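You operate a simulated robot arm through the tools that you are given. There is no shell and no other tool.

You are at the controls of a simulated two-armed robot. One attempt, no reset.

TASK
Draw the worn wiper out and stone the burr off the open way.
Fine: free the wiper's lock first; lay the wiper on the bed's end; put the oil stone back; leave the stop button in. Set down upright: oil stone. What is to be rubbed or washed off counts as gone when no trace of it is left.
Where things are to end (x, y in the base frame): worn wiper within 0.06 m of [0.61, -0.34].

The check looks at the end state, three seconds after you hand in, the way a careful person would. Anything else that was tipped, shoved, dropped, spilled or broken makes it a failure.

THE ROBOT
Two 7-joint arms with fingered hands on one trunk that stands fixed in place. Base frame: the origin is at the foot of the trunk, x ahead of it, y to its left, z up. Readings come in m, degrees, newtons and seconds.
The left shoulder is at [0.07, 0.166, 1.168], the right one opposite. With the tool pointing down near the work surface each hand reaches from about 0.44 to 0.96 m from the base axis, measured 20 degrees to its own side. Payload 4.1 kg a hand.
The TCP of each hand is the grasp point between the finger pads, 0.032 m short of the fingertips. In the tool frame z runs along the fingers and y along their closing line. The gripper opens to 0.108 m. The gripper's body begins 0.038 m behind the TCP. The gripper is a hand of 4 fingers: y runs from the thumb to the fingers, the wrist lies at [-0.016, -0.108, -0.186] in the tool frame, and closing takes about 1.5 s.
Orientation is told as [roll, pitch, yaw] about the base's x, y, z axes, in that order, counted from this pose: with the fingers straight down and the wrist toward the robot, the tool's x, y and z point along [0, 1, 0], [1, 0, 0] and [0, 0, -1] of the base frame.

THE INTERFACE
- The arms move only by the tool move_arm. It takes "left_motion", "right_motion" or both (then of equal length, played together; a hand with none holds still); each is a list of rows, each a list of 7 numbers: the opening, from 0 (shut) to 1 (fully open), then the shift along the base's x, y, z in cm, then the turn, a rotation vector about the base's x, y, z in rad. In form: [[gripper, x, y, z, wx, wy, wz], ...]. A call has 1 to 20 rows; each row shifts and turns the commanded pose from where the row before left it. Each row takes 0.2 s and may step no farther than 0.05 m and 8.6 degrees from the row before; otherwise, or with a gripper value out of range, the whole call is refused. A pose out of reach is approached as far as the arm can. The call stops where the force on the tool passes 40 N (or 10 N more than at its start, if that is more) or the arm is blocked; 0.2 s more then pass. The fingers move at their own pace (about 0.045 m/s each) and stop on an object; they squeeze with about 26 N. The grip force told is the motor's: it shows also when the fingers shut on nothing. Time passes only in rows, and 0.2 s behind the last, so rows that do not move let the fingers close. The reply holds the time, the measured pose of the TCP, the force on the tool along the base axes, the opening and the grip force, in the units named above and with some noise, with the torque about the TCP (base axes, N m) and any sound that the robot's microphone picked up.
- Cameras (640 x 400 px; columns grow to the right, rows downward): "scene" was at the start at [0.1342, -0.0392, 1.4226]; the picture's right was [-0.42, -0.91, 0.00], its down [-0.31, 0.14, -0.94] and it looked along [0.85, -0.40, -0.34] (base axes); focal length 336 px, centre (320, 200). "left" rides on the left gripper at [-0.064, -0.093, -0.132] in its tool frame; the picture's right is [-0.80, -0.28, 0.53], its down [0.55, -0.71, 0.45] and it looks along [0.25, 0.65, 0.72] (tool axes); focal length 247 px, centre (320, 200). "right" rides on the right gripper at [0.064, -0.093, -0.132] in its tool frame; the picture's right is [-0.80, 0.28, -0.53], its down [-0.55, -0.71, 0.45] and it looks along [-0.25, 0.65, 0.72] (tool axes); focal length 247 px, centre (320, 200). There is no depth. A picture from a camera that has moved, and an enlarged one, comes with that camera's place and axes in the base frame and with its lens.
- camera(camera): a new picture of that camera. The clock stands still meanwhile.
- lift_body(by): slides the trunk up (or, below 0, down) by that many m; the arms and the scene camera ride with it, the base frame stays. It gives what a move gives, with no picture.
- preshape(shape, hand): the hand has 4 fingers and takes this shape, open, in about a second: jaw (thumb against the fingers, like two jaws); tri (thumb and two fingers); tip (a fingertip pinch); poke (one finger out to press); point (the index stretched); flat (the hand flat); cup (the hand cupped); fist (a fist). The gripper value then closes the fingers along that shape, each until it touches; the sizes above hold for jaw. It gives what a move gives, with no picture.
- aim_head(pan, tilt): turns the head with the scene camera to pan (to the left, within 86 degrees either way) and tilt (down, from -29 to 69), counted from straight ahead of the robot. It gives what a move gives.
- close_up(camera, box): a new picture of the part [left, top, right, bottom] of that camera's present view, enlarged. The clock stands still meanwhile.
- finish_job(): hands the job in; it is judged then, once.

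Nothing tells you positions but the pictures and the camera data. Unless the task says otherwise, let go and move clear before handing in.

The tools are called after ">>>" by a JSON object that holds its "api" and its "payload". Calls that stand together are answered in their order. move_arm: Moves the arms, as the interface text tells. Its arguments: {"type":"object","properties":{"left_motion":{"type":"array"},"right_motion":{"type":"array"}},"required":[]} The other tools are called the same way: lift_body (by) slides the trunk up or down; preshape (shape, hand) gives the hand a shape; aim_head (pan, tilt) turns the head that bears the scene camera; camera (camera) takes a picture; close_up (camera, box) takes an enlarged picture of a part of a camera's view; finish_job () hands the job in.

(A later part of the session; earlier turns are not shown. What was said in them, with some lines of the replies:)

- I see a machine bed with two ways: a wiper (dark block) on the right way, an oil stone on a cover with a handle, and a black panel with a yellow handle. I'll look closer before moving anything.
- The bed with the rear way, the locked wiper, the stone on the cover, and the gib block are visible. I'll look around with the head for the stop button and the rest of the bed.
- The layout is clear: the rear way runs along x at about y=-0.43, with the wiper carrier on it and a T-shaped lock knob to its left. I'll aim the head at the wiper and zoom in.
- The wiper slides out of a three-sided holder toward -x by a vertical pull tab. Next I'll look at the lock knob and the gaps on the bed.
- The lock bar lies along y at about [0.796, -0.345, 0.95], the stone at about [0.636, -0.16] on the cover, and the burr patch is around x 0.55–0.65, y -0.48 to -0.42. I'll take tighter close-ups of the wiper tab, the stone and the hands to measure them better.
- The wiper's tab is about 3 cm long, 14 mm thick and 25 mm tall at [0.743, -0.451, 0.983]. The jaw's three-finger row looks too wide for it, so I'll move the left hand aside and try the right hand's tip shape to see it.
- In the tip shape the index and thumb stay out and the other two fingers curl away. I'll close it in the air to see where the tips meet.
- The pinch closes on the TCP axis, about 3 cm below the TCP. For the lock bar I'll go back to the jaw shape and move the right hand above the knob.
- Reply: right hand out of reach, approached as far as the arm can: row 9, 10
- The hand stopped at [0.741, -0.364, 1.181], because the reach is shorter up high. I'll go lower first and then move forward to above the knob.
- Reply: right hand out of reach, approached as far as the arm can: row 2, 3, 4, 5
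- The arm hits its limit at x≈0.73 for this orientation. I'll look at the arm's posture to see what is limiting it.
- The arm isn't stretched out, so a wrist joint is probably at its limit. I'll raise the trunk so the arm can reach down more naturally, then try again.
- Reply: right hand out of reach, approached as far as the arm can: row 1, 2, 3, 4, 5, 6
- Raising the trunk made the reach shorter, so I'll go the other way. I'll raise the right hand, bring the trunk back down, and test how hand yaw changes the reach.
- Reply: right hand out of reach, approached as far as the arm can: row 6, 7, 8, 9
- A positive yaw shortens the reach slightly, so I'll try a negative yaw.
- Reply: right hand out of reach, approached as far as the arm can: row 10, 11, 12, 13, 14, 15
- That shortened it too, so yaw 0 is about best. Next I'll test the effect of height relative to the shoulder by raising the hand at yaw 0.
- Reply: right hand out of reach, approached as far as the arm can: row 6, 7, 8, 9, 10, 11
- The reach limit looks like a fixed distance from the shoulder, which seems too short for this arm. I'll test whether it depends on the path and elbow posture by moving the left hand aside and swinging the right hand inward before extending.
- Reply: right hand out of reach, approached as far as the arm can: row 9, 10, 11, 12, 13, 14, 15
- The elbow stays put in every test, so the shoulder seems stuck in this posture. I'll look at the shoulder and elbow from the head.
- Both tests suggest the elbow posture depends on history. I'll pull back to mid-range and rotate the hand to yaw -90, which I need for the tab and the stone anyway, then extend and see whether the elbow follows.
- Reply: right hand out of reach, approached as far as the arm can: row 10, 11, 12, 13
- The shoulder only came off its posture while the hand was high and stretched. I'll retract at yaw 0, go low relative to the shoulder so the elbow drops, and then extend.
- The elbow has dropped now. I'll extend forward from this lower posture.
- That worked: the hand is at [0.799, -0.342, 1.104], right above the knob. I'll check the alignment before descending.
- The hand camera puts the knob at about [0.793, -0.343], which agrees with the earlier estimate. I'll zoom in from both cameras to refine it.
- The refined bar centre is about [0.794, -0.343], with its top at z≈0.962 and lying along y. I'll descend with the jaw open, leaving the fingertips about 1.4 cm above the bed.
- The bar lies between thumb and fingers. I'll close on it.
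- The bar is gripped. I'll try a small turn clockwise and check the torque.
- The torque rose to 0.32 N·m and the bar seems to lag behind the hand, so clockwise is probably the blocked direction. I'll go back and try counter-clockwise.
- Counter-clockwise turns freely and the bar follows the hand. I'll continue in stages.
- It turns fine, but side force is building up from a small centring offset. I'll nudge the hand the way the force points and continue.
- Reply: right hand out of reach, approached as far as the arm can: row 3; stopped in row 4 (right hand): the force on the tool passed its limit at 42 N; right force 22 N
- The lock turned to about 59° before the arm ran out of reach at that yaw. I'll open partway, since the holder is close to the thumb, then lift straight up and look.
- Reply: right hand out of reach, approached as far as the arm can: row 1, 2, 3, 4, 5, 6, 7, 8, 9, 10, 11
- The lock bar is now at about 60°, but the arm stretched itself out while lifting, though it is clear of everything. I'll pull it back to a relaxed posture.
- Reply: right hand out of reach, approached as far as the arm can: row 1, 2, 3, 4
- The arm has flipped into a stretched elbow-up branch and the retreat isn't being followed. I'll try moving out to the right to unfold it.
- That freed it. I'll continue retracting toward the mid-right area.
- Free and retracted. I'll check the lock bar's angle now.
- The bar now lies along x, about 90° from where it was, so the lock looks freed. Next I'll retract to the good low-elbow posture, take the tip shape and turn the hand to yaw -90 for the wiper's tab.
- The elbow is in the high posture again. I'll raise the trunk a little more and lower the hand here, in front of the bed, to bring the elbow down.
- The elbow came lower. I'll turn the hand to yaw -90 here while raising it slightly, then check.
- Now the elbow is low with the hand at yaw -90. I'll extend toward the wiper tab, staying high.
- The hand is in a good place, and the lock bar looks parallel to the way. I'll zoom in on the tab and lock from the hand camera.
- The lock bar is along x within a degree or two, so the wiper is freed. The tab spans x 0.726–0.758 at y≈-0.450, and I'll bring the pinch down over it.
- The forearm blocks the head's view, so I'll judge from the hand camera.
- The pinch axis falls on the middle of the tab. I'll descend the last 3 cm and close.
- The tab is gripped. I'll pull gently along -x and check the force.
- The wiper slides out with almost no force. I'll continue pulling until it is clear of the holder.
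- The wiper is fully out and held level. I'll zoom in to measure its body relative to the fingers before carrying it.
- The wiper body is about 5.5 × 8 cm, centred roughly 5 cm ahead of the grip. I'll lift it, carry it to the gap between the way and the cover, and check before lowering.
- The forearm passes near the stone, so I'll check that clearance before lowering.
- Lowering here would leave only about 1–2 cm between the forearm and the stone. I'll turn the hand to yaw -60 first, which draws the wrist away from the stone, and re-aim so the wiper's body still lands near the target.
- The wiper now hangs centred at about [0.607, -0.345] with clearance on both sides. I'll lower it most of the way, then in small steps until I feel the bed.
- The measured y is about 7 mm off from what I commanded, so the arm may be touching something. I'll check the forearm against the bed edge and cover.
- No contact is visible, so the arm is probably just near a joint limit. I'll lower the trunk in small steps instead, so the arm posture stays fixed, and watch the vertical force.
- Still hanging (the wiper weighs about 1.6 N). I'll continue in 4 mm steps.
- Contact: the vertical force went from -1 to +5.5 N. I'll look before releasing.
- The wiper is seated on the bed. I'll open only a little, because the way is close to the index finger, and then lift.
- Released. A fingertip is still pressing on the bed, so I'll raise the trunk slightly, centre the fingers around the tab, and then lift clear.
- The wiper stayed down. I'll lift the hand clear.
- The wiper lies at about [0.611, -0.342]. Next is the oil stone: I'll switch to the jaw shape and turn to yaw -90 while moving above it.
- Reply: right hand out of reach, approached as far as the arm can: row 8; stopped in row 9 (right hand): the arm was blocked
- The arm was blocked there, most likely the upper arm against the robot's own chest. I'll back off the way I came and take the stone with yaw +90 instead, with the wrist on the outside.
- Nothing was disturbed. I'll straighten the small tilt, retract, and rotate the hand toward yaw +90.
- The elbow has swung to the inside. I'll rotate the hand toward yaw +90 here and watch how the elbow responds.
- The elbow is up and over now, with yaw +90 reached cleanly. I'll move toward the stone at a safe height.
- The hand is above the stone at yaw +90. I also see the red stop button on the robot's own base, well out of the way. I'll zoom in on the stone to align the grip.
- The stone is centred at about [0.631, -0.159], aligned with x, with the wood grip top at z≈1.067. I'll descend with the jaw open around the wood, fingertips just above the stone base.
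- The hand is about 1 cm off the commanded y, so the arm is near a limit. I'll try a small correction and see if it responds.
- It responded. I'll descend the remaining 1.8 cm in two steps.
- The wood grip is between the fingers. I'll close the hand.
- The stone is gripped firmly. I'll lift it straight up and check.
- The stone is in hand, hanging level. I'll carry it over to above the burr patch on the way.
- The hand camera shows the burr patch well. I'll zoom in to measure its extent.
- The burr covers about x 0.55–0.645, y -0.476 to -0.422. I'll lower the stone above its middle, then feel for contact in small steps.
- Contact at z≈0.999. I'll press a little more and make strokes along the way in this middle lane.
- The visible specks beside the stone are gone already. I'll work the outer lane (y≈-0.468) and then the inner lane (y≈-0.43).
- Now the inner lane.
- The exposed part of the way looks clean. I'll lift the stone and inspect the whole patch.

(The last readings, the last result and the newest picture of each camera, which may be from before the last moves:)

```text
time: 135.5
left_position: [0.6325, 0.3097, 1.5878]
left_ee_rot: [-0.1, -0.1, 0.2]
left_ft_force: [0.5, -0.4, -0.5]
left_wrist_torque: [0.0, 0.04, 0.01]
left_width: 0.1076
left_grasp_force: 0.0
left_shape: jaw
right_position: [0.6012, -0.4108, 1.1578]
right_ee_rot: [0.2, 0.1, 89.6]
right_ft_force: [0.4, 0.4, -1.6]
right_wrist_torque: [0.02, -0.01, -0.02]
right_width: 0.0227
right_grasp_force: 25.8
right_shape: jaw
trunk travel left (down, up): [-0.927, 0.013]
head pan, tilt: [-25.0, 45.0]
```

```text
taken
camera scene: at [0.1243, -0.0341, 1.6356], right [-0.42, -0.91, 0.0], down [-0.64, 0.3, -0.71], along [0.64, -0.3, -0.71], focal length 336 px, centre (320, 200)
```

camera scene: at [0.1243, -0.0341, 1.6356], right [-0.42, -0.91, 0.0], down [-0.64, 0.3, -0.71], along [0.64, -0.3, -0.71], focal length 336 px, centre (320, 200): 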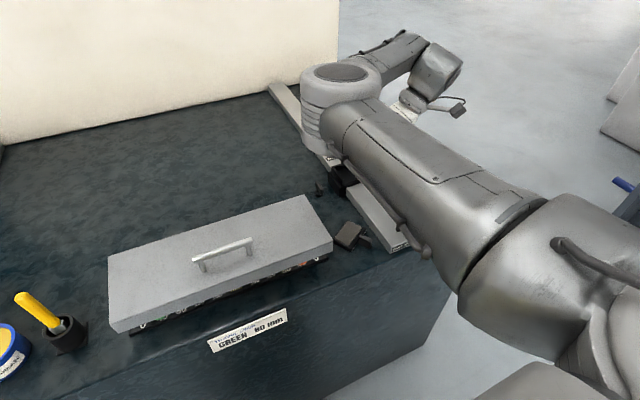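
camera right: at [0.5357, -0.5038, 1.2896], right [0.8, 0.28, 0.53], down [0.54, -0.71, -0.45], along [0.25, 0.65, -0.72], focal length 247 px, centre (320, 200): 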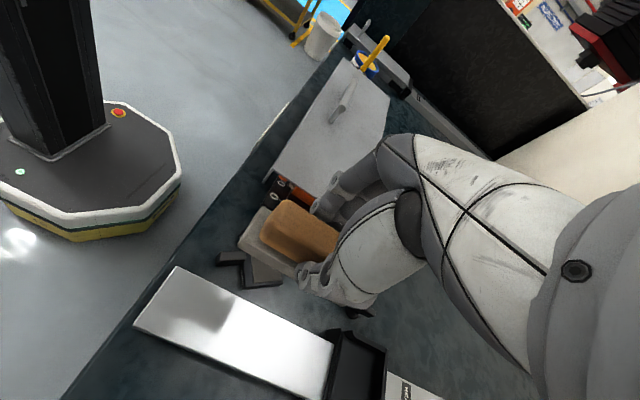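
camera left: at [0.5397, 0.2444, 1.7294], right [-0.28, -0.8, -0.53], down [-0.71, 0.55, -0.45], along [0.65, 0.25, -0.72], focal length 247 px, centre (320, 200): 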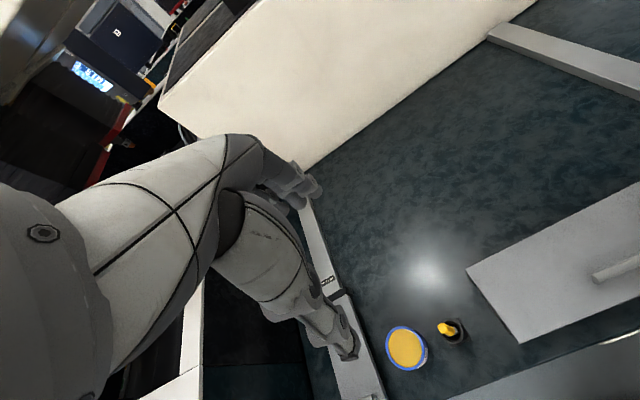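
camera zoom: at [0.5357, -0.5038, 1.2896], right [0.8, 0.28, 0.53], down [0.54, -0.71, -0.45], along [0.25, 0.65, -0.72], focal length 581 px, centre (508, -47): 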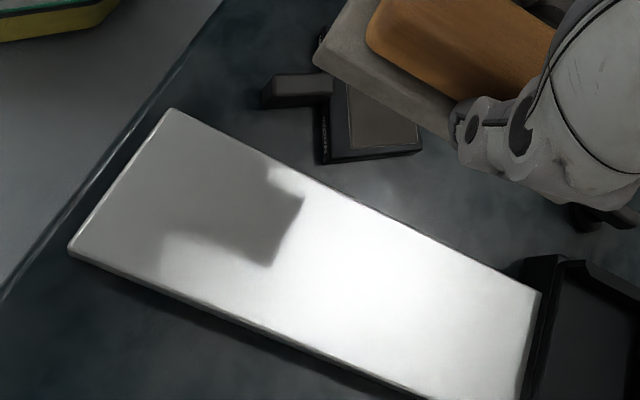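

The patch looks clean. I'll zoom in further to make sure no faint specks remain.

>>> {"api": "close_up", "payload": {"camera": "right", "box": [140, 260, 230, 340]}}

>>> {"api": "close_up", "payload": {"camera": "right", "box": [200, 280, 290, 380]}}

>>> {"api": "close_up", "payload": {"camera": "scene", "box": [330, 180, 430, 260]}}

```text
5.00 times, centred on (185, 300) of right
camera zoom: at [0.5357, -0.5038, 1.2896], right [0.8, 0.28, 0.53], down [0.54, -0.71, -0.45], along [0.25, 0.65, -0.72], focal length 1235 px, centre (995, -300)
```

zoom: 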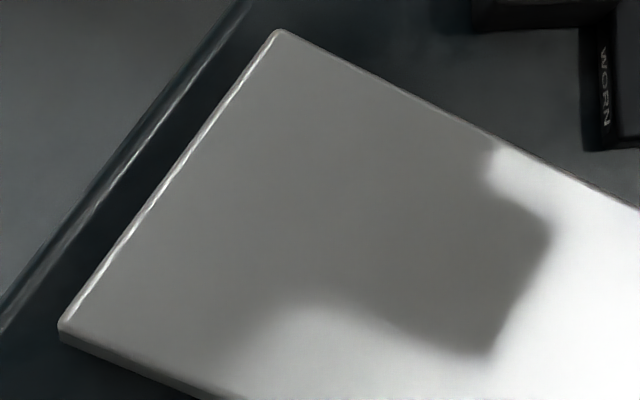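

```text
4.00 times, centred on (245, 330) of right
camera zoom: at [0.5357, -0.5038, 1.2896], right [0.8, 0.28, 0.53], down [0.54, -0.71, -0.45], along [0.25, 0.65, -0.72], focal length 988 px, centre (620, -320)
```

zoom: 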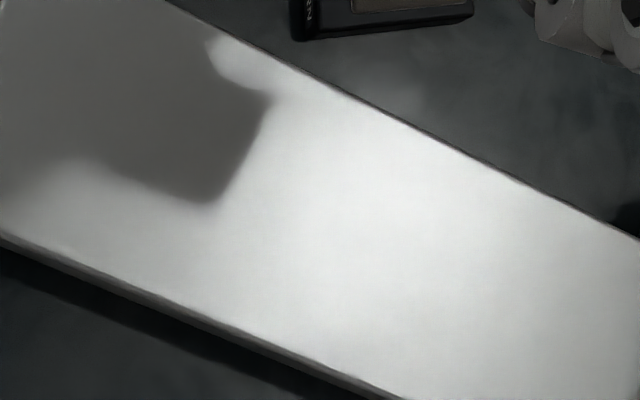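

```text
5.00 times, centred on (380, 220) of scene
camera zoom: at [0.1243, -0.0341, 1.6356], right [-0.42, -0.91, 0.0], down [-0.64, 0.3, -0.71], along [0.64, -0.3, -0.71], focal length 1682 px, centre (20, 100)
```

zoom: 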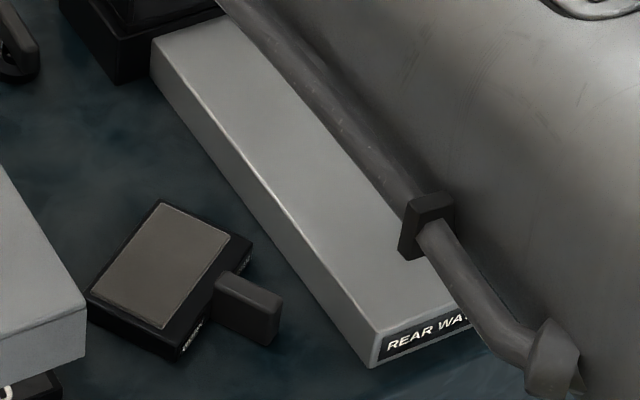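

No trace of the burr remains. Now I'll carry the stone back over its place on the cover.

>>> {"api": "move_arm", "payload": {"right_motion": [[0, 0.4, 3.5, 1, 0, 0, 0], [0, 0.4, 3.6, 1, 0, 0, 0], [0, 0.4, 3.6, 1, 0, 0, 0], [0, 0.4, 3.6, 0, 0, 0, 0], [0, 0.5, 3.6, 0, 0, 0, 0], [0, 0.5, 3.6, 0, 0, 0, 0], [0, 0.4, 3.5, 0, 0, 0, 0], [0, 0, 0, 0, 0, 0, 0]]}}

>>> {"api": "camera", "payload": {"camera": "right"}}

```text
time: 137.3
left_position: [0.6327, 0.3091, 1.59]
left_ee_rot: [0.0, 0.0, 0.1]
left_ft_force: [-1.1, -0.2, -0.5]
left_wrist_torque: [0.01, 0.01, -0.02]
left_width: 0.1077
left_grasp_force: 0.0
left_shape: jaw
right_position: [0.6312, -0.1596, 1.1873]
right_ee_rot: [0.3, 0.0, 89.6]
right_ft_force: [0.7, -0.3, -2.4]
right_wrist_torque: [0.04, 0.01, -0.01]
right_width: 0.0225
right_grasp_force: 25.9
right_shape: jaw
trunk travel left (down, up): [-0.927, 0.013]
head pan, tilt: [-25.0, 45.0]
```

```text
taken
camera right: at [0.565, -0.2514, 1.3201], right [0.8, 0.28, 0.53], down [0.54, -0.71, -0.45], along [0.25, 0.65, -0.72], focal length 247 px, centre (320, 200)
```

right: 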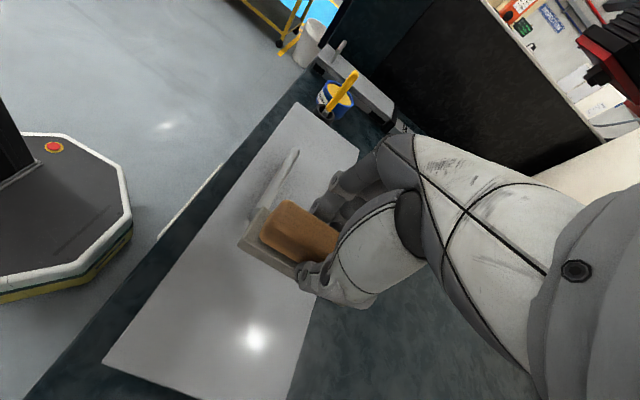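

>>> {"api": "move_arm", "payload": {"right_motion": [[0, 0, 0, -3, 0, 0, 0], [0, 0, 0, -3, 0, 0, 0], [0, 0, 0, -2.5, 0, 0, 0], [0, 0, 0, 0, 0, 0, 0]]}}

```text
time: 138.3
left_position: [0.6315, 0.309, 1.5888]
left_ee_rot: [-0.1, 0.0, 0.1]
left_ft_force: [-0.9, -0.2, 0.3]
left_wrist_torque: [-0.02, -0.02, -0.02]
left_width: 0.1077
left_grasp_force: 0.0
left_shape: jaw
right_position: [0.6315, -0.1657, 1.1029]
right_ee_rot: [-0.1, 0.2, 89.2]
right_ft_force: [0.3, 0.4, -1.5]
right_wrist_torque: [0.01, -0.03, -0.01]
right_width: 0.0229
right_grasp_force: 25.5
right_shape: jaw
trunk travel left (down, up): [-0.927, 0.013]
head pan, tilt: [-25.0, 45.0]
```

>>> {"api": "move_arm", "payload": {"right_motion": [[0, 0, 0.8, -1, 0, 0, 0], [0, 0, 0.2, -0.7, 0, 0, 0], [0, 0, 0, 0, 0, 0, 0]]}}

```text
time: 139.1
left_position: [0.6317, 0.3096, 1.5891]
left_ee_rot: [0.1, 0.0, 0.1]
left_ft_force: [-0.1, 0.1, 0.1]
left_wrist_torque: [-0.03, -0.01, 0.02]
left_width: 0.1077
left_grasp_force: 0.0
left_shape: jaw
right_position: [0.6382, -0.1658, 1.0951]
right_ee_rot: [-0.8, 0.3, 88.2]
right_ft_force: [0.3, -0.2, -1.5]
right_wrist_torque: [-0.01, 0.0, 0.0]
right_width: 0.0229
right_grasp_force: 25.7
right_shape: jaw
trunk travel left (down, up): [-0.927, 0.013]
head pan, tilt: [-25.0, 45.0]
```

>>> {"api": "move_arm", "payload": {"right_motion": [[0, -0.7, 0.5, 0, 0, 0, 0], [0, 0, 0, 0, 0, 0, 0]]}}

>>> {"api": "lift_body", "payload": {"by": -0.015}}

```text
time: 139.7
left_position: [0.6328, 0.3116, 1.5884]
left_ee_rot: [-0.2, 0.0, 0.3]
left_ft_force: [-0.2, 0.6, 0.3]
left_wrist_torque: [0.01, 0.0, 0.01]
left_width: 0.1078
left_grasp_force: 0.1
left_shape: jaw
right_position: [0.6268, -0.1593, 1.0881]
right_ee_rot: [-0.2, 0.4, 88.4]
right_ft_force: [-0.4, 0.7, -1.9]
right_wrist_torque: [0.0, -0.02, 0.0]
right_width: 0.0225
right_grasp_force: 25.7
right_shape: jaw
trunk travel left (down, up): [-0.927, 0.013]
head pan, tilt: [-25.0, 45.0]
```

```text
time: 140.3
left_position: [0.6338, 0.3108, 1.5725]
left_ee_rot: [-0.1, -0.1, 0.0]
left_ft_force: [0.1, 0.0, -0.3]
left_wrist_torque: [0.02, 0.0, 0.01]
left_width: 0.1078
left_grasp_force: 0.0
left_shape: jaw
right_position: [0.6289, -0.1582, 1.0731]
right_ee_rot: [-0.3, 0.2, 88.3]
right_ft_force: [0.1, 0.2, -2.7]
right_wrist_torque: [0.02, 0.0, 0.0]
right_width: 0.0226
right_grasp_force: 26.4
right_shape: jaw
trunk travel left (down, up): [-0.912, 0.028]
head pan, tilt: [-25.0, 45.0]
```

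Within 3 mm of where I picked it up. I'll lower the last bit with the trunk until I feel contact.

>>> {"api": "lift_body", "payload": {"by": -0.002}}

>>> {"api": "lift_body", "payload": {"by": -0.0015}}

```text
time: 140.9
left_position: [0.6334, 0.3089, 1.5715]
left_ee_rot: [0.0, 0.0, 0.2]
left_ft_force: [0.0, 0.2, -0.6]
left_wrist_torque: [-0.04, -0.03, 0.01]
left_width: 0.108
left_grasp_force: 0.1
left_shape: jaw
right_position: [0.6287, -0.1574, 1.0702]
right_ee_rot: [-0.3, 0.1, 88.3]
right_ft_force: [0.1, -0.9, -1.3]
right_wrist_torque: [0.0, 0.03, -0.01]
right_width: 0.0227
right_grasp_force: 26.2
right_shape: jaw
trunk travel left (down, up): [-0.91, 0.03]
head pan, tilt: [-25.0, 45.0]
```

```text
time: 141.4
left_position: [0.6326, 0.3093, 1.57]
left_ee_rot: [-0.1, 0.0, 0.1]
left_ft_force: [0.0, -0.4, 0.1]
left_wrist_torque: [0.0, 0.0, -0.02]
left_width: 0.1077
left_grasp_force: 0.1
left_shape: jaw
right_position: [0.6278, -0.1582, 1.0719]
right_ee_rot: [-0.3, 0.1, 88.3]
right_ft_force: [1.8, -0.2, 6.0]
right_wrist_torque: [0.15, 0.06, -0.07]
right_width: 0.0227
right_grasp_force: 25.8
right_shape: jaw
trunk travel left (down, up): [-0.909, 0.031]
head pan, tilt: [-25.0, 45.0]
```

Contact felt. I'll look and then open the hand.

>>> {"api": "move_arm", "payload": {"right_motion": [[0.5, 0, 0, 0, 0, 0, 0], [0.5, 0, 0, 0, 0, 0, 0], [0.7, 0, 0, 0, 0, 0, 0], [0.7, 0, 0, 0, 0, 0, 0]]}}

>>> {"api": "close_up", "payload": {"camera": "right", "box": [200, 150, 420, 380]}}

```text
time: 142.4
left_position: [0.6331, 0.3097, 1.571]
left_ee_rot: [0.0, 0.0, 0.1]
left_ft_force: [-0.9, -0.2, -0.7]
left_wrist_torque: [0.01, -0.02, 0.03]
left_width: 0.1078
left_grasp_force: 0.0
left_shape: jaw
right_position: [0.6282, -0.1587, 1.0696]
right_ee_rot: [-0.2, 0.2, 88.3]
right_ft_force: [0.3, -0.2, 0.9]
right_wrist_torque: [0.0, -0.01, -0.01]
right_width: 0.0754
right_grasp_force: 0.1
right_shape: jaw
trunk travel left (down, up): [-0.909, 0.031]
head pan, tilt: [-25.0, 45.0]
```

```text
1.74 times, centred on (310, 265) of right
camera zoom: at [0.5592, -0.2496, 1.201], right [0.8, 0.26, 0.53], down [0.53, -0.72, -0.44], along [0.27, 0.64, -0.72], focal length 430 px, centre (337, 87)
```

zoom: 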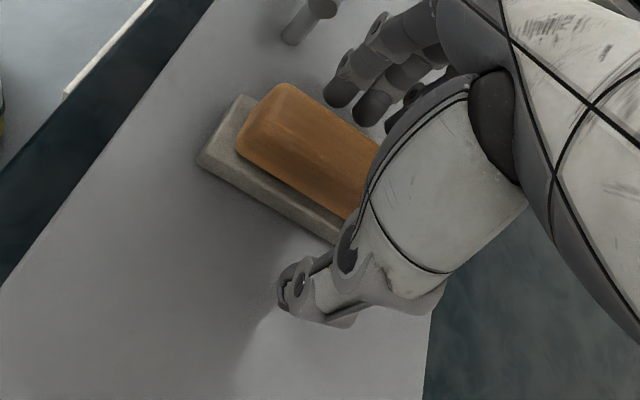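

The stone stands upright on the cover. I'll raise the trunk straight up first, then the arm.

>>> {"api": "lift_body", "payload": {"by": 0.03}}

>>> {"api": "move_arm", "payload": {"right_motion": [[0.7, 0, 0, 3, 0, 0, 0], [0.7, 0, 0, 4, 0, 0, 0], [0.7, 0, 0, 4, 0, 0, 0], [0.7, 0, 0, 0, 0, 0, 0]]}}

>>> {"api": "camera", "payload": {"camera": "right"}}

```text
time: 143.1
left_position: [0.6339, 0.3086, 1.5989]
left_ee_rot: [-0.1, 0.0, 0.1]
left_ft_force: [0.1, -0.3, -0.4]
left_wrist_torque: [-0.06, 0.0, -0.01]
left_width: 0.1077
left_grasp_force: 0.0
left_shape: jaw
right_position: [0.6278, -0.1586, 1.0992]
right_ee_rot: [-0.2, 0.2, 88.3]
right_ft_force: [0.1, 0.5, -0.1]
right_wrist_torque: [0.01, 0.02, 0.0]
right_width: 0.0752
right_grasp_force: 0.1
right_shape: jaw
trunk travel left (down, up): [-0.939, 0.001]
head pan, tilt: [-25.0, 45.0]
```

```text
time: 144.1
left_position: [0.633, 0.3091, 1.6004]
left_ee_rot: [0.1, 0.0, 0.1]
left_ft_force: [0.1, 0.5, -0.5]
left_wrist_torque: [0.02, 0.01, 0.0]
left_width: 0.1076
left_grasp_force: 0.0
left_shape: jaw
right_position: [0.6251, -0.1496, 1.2078]
right_ee_rot: [0.1, 0.0, 89.1]
right_ft_force: [-0.2, -1.4, 0.2]
right_wrist_torque: [0.05, -0.02, -0.01]
right_width: 0.0754
right_grasp_force: 0.1
right_shape: jaw
trunk travel left (down, up): [-0.939, 0.001]
head pan, tilt: [-25.0, 45.0]
```

```text
taken
camera right: at [0.5582, -0.2417, 1.3387], right [0.8, 0.27, 0.53], down [0.54, -0.71, -0.45], along [0.26, 0.65, -0.72], focal length 247 px, centre (320, 200)
```

right: 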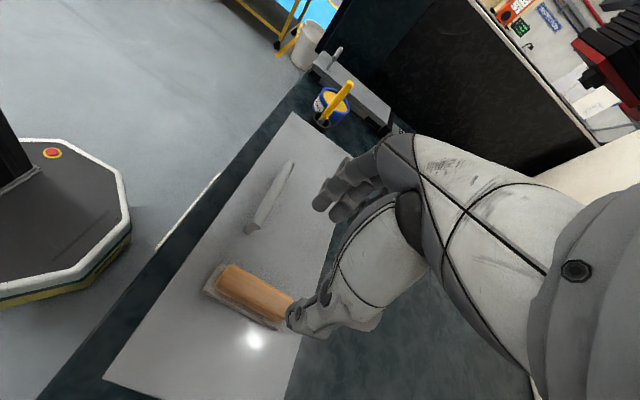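

The stone is back upright in its place. I'll move the right hand away along the same path I came in on.

>>> {"api": "move_arm", "payload": {"right_motion": [[0.7, -2, -3.9, 0.5, 0, 0, 0], [0.7, -2, -3.9, 0, 0, 0, 0], [0.7, -2, -3.9, 0, 0, 0, 0], [0.7, -2, -3.9, 0, 0, 0, 0], [0.7, -2, -3.9, 0, 0, 0, 0], [0.7, -2, -4, 0, 0, 0, 0], [0.7, -2, -4, 0, 0, 0, 0], [0.7, -2, -4, 0, 0, 0, 0], [0.7, -1.5, -4, 0, 0, 0, 0], [0.7, 0, 0, 0, 0, 0, 0]]}}

>>> {"api": "camera", "payload": {"camera": "scene"}}

>>> {"api": "camera", "payload": {"camera": "right"}}

```text
time: 146.3
left_position: [0.6316, 0.3101, 1.6006]
left_ee_rot: [0.0, 0.0, 0.1]
left_ft_force: [-0.1, 0.1, -0.9]
left_wrist_torque: [0.02, -0.01, 0.04]
left_width: 0.1078
left_grasp_force: 0.0
left_shape: jaw
right_position: [0.4484, -0.5018, 1.2093]
right_ee_rot: [0.0, 0.0, 89.4]
right_ft_force: [0.3, 0.4, 0.0]
right_wrist_torque: [0.0, -0.04, 0.02]
right_width: 0.0752
right_grasp_force: 0.0
right_shape: jaw
trunk travel left (down, up): [-0.939, 0.001]
head pan, tilt: [-25.0, 45.0]
```

```text
taken
camera scene: at [0.1228, -0.0329, 1.6473], right [-0.42, -0.91, 0.0], down [-0.64, 0.3, -0.71], along [0.64, -0.3, -0.71], focal length 336 px, centre (320, 200)
```

scene: 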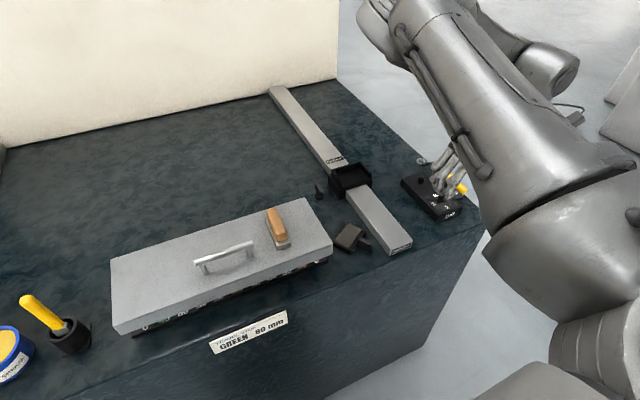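

```text
taken
camera right: at [0.3829, -0.5941, 1.3415], right [0.8, 0.28, 0.53], down [0.54, -0.71, -0.45], along [0.26, 0.65, -0.72], focal length 247 px, centre (320, 200)
```

right: 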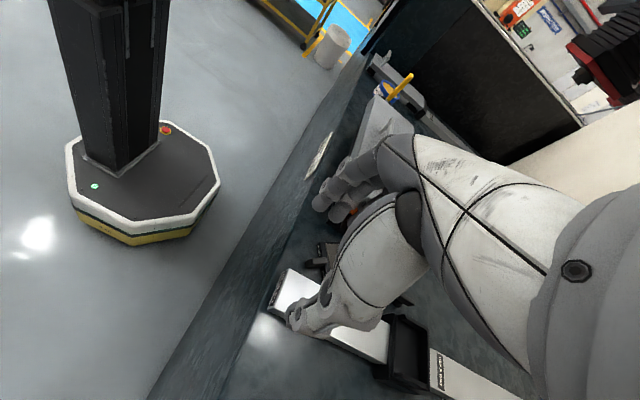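

Everything seems in order. I'll inspect the results closely: way surface, wiper, lock, stone, and the neighbouring items.

>>> {"api": "close_up", "payload": {"camera": "scene", "box": [330, 180, 430, 260]}}

>>> {"api": "close_up", "payload": {"camera": "scene", "box": [230, 190, 350, 280]}}

>>> {"api": "close_up", "payload": {"camera": "scene", "box": [300, 150, 400, 220]}}

>>> {"api": "close_up", "payload": {"camera": "scene", "box": [390, 140, 490, 230]}}

>>> {"api": "close_up", "payload": {"camera": "scene", "box": [100, 250, 350, 360]}}

```text
5.00 times, centred on (380, 220) of scene
camera zoom: at [0.1228, -0.0329, 1.6473], right [-0.42, -0.91, 0.0], down [-0.64, 0.3, -0.71], along [0.64, -0.3, -0.71], focal length 1682 px, centre (20, 100)
```

zoom: 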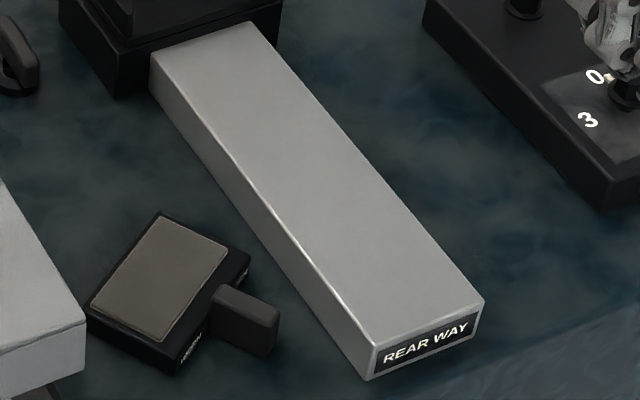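

```text
4.44 times, centred on (290, 235) of scene
camera zoom: at [0.1228, -0.0329, 1.6473], right [-0.42, -0.91, 0.0], down [-0.64, 0.3, -0.71], along [0.64, -0.3, -0.71], focal length 1495 px, centre (453, 44)
```

zoom: 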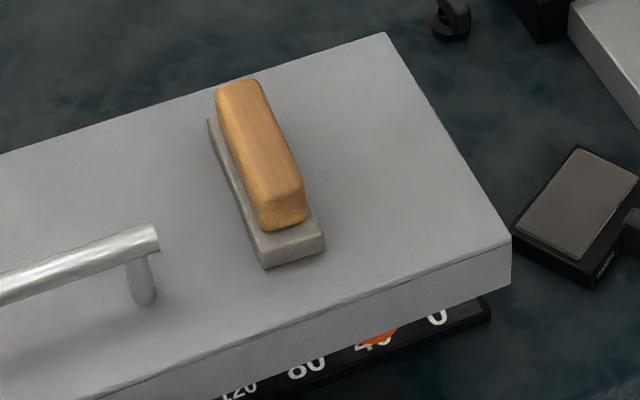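

```text
5.71 times, centred on (350, 185) of scene
camera zoom: at [0.1228, -0.0329, 1.6473], right [-0.42, -0.91, 0.0], down [-0.64, 0.3, -0.71], along [0.64, -0.3, -0.71], focal length 1922 px, centre (149, 286)
```

zoom: 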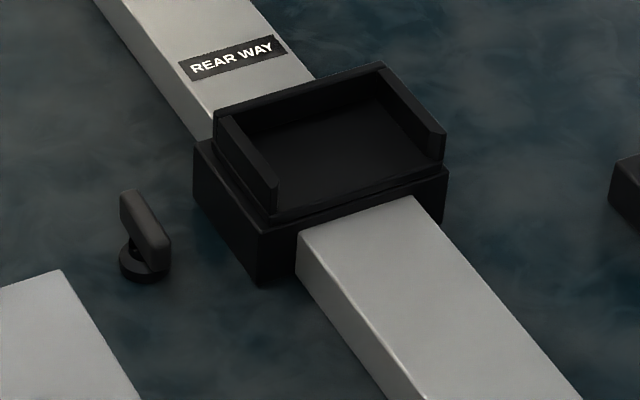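

```text
4.44 times, centred on (440, 185) of scene
camera zoom: at [0.1228, -0.0329, 1.6473], right [-0.42, -0.91, 0.0], down [-0.64, 0.3, -0.71], along [0.64, -0.3, -0.71], focal length 1495 px, centre (-213, 267)
```

zoom: 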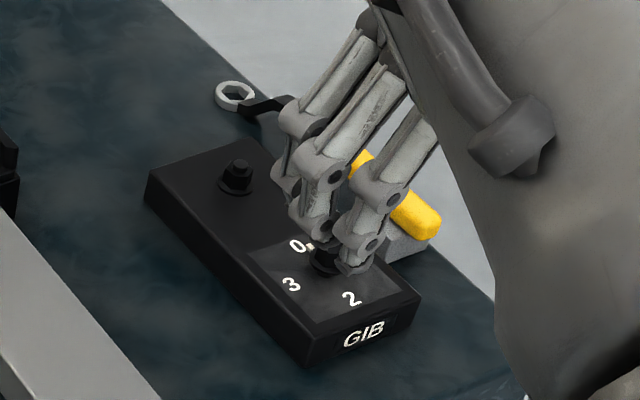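

```text
2.56 times, centred on (225, 305) of scene
camera zoom: at [0.1228, -0.0329, 1.6473], right [-0.42, -0.91, 0.0], down [-0.64, 0.3, -0.71], along [0.64, -0.3, -0.71], focal length 861 px, centre (563, -69)
```

zoom: 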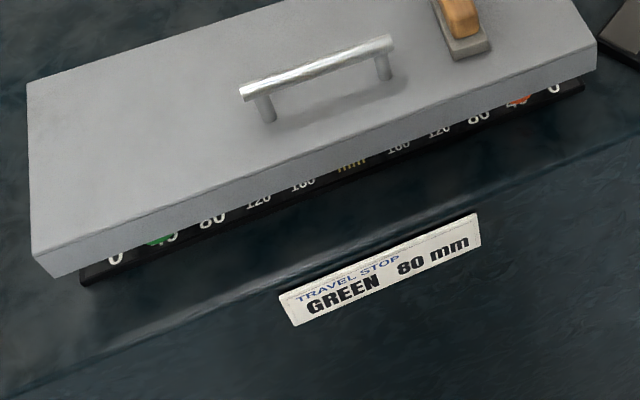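

The wiper lies at about [0.606, -0.341], the stone is back within a few mm, the lock is freed and the cover is undisturbed. I'll take one last tight look at the stoned surface.

>>> {"api": "close_up", "payload": {"camera": "scene", "box": [350, 190, 400, 225]}}

>>> {"api": "close_up", "payload": {"camera": "scene", "box": [370, 215, 420, 250]}}

```text
11.43 times, centred on (375, 208) of scene
camera zoom: at [0.1228, -0.0329, 1.6473], right [-0.42, -0.91, 0.0], down [-0.64, 0.3, -0.71], along [0.64, -0.3, -0.71], focal length 3844 px, centre (-309, 114)
```

zoom: 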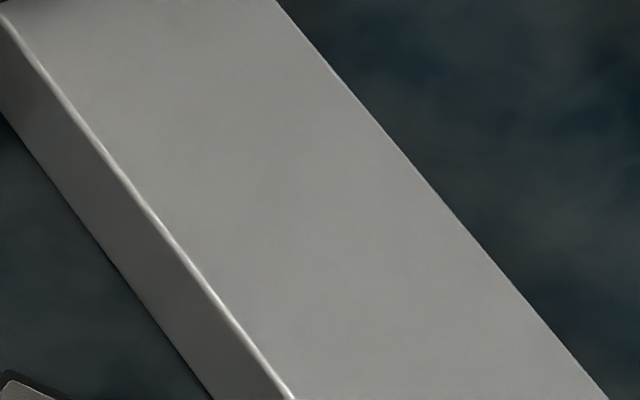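

```text
11.43 times, centred on (395, 232) of scene
camera zoom: at [0.1228, -0.0329, 1.6473], right [-0.42, -0.91, 0.0], down [-0.64, 0.3, -0.71], along [0.64, -0.3, -0.71], focal length 3844 px, centre (-537, -171)
```

zoom: 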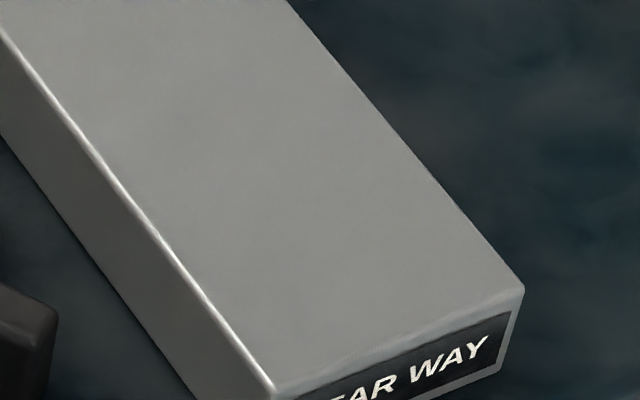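

The way is spotless. The wiper lies at the bed's end, the oil stone is back upright on the cover, the lock is freed, the stop button is untouched, and both hands are clear, so I'm handing in.

>>> {"api": "finish_job", "payload": {}}

```text
The job is handed in.
```

The job is handed in. The worn wiper is out, and no trace of the burr shows on the rear way in the close-ups.

- **Lock:** I turned the lock bar counter-clockwise about 90°, so it now lies along the way. The wiper then slid out with almost no force.
- **Wiper:** It lies on the bed's end at about [0.606, -0.341], within 1 cm of the target. It sits turned about 30°, because I angled the hand to keep the forearm off the stone.
- **Way:** I stoned three lanes across the burr patch.
- **Oil stone:** It is back upright on the cover, within a few mm of where it was.
- **Stop button:** I did not touch it. It shows as a red button on the robot's own base.

Two arm mishaps, neither of which moved anything I could see. The right arm overextended while backing off the lock. It was also blocked once near the stone, most likely against the robot's own chest.
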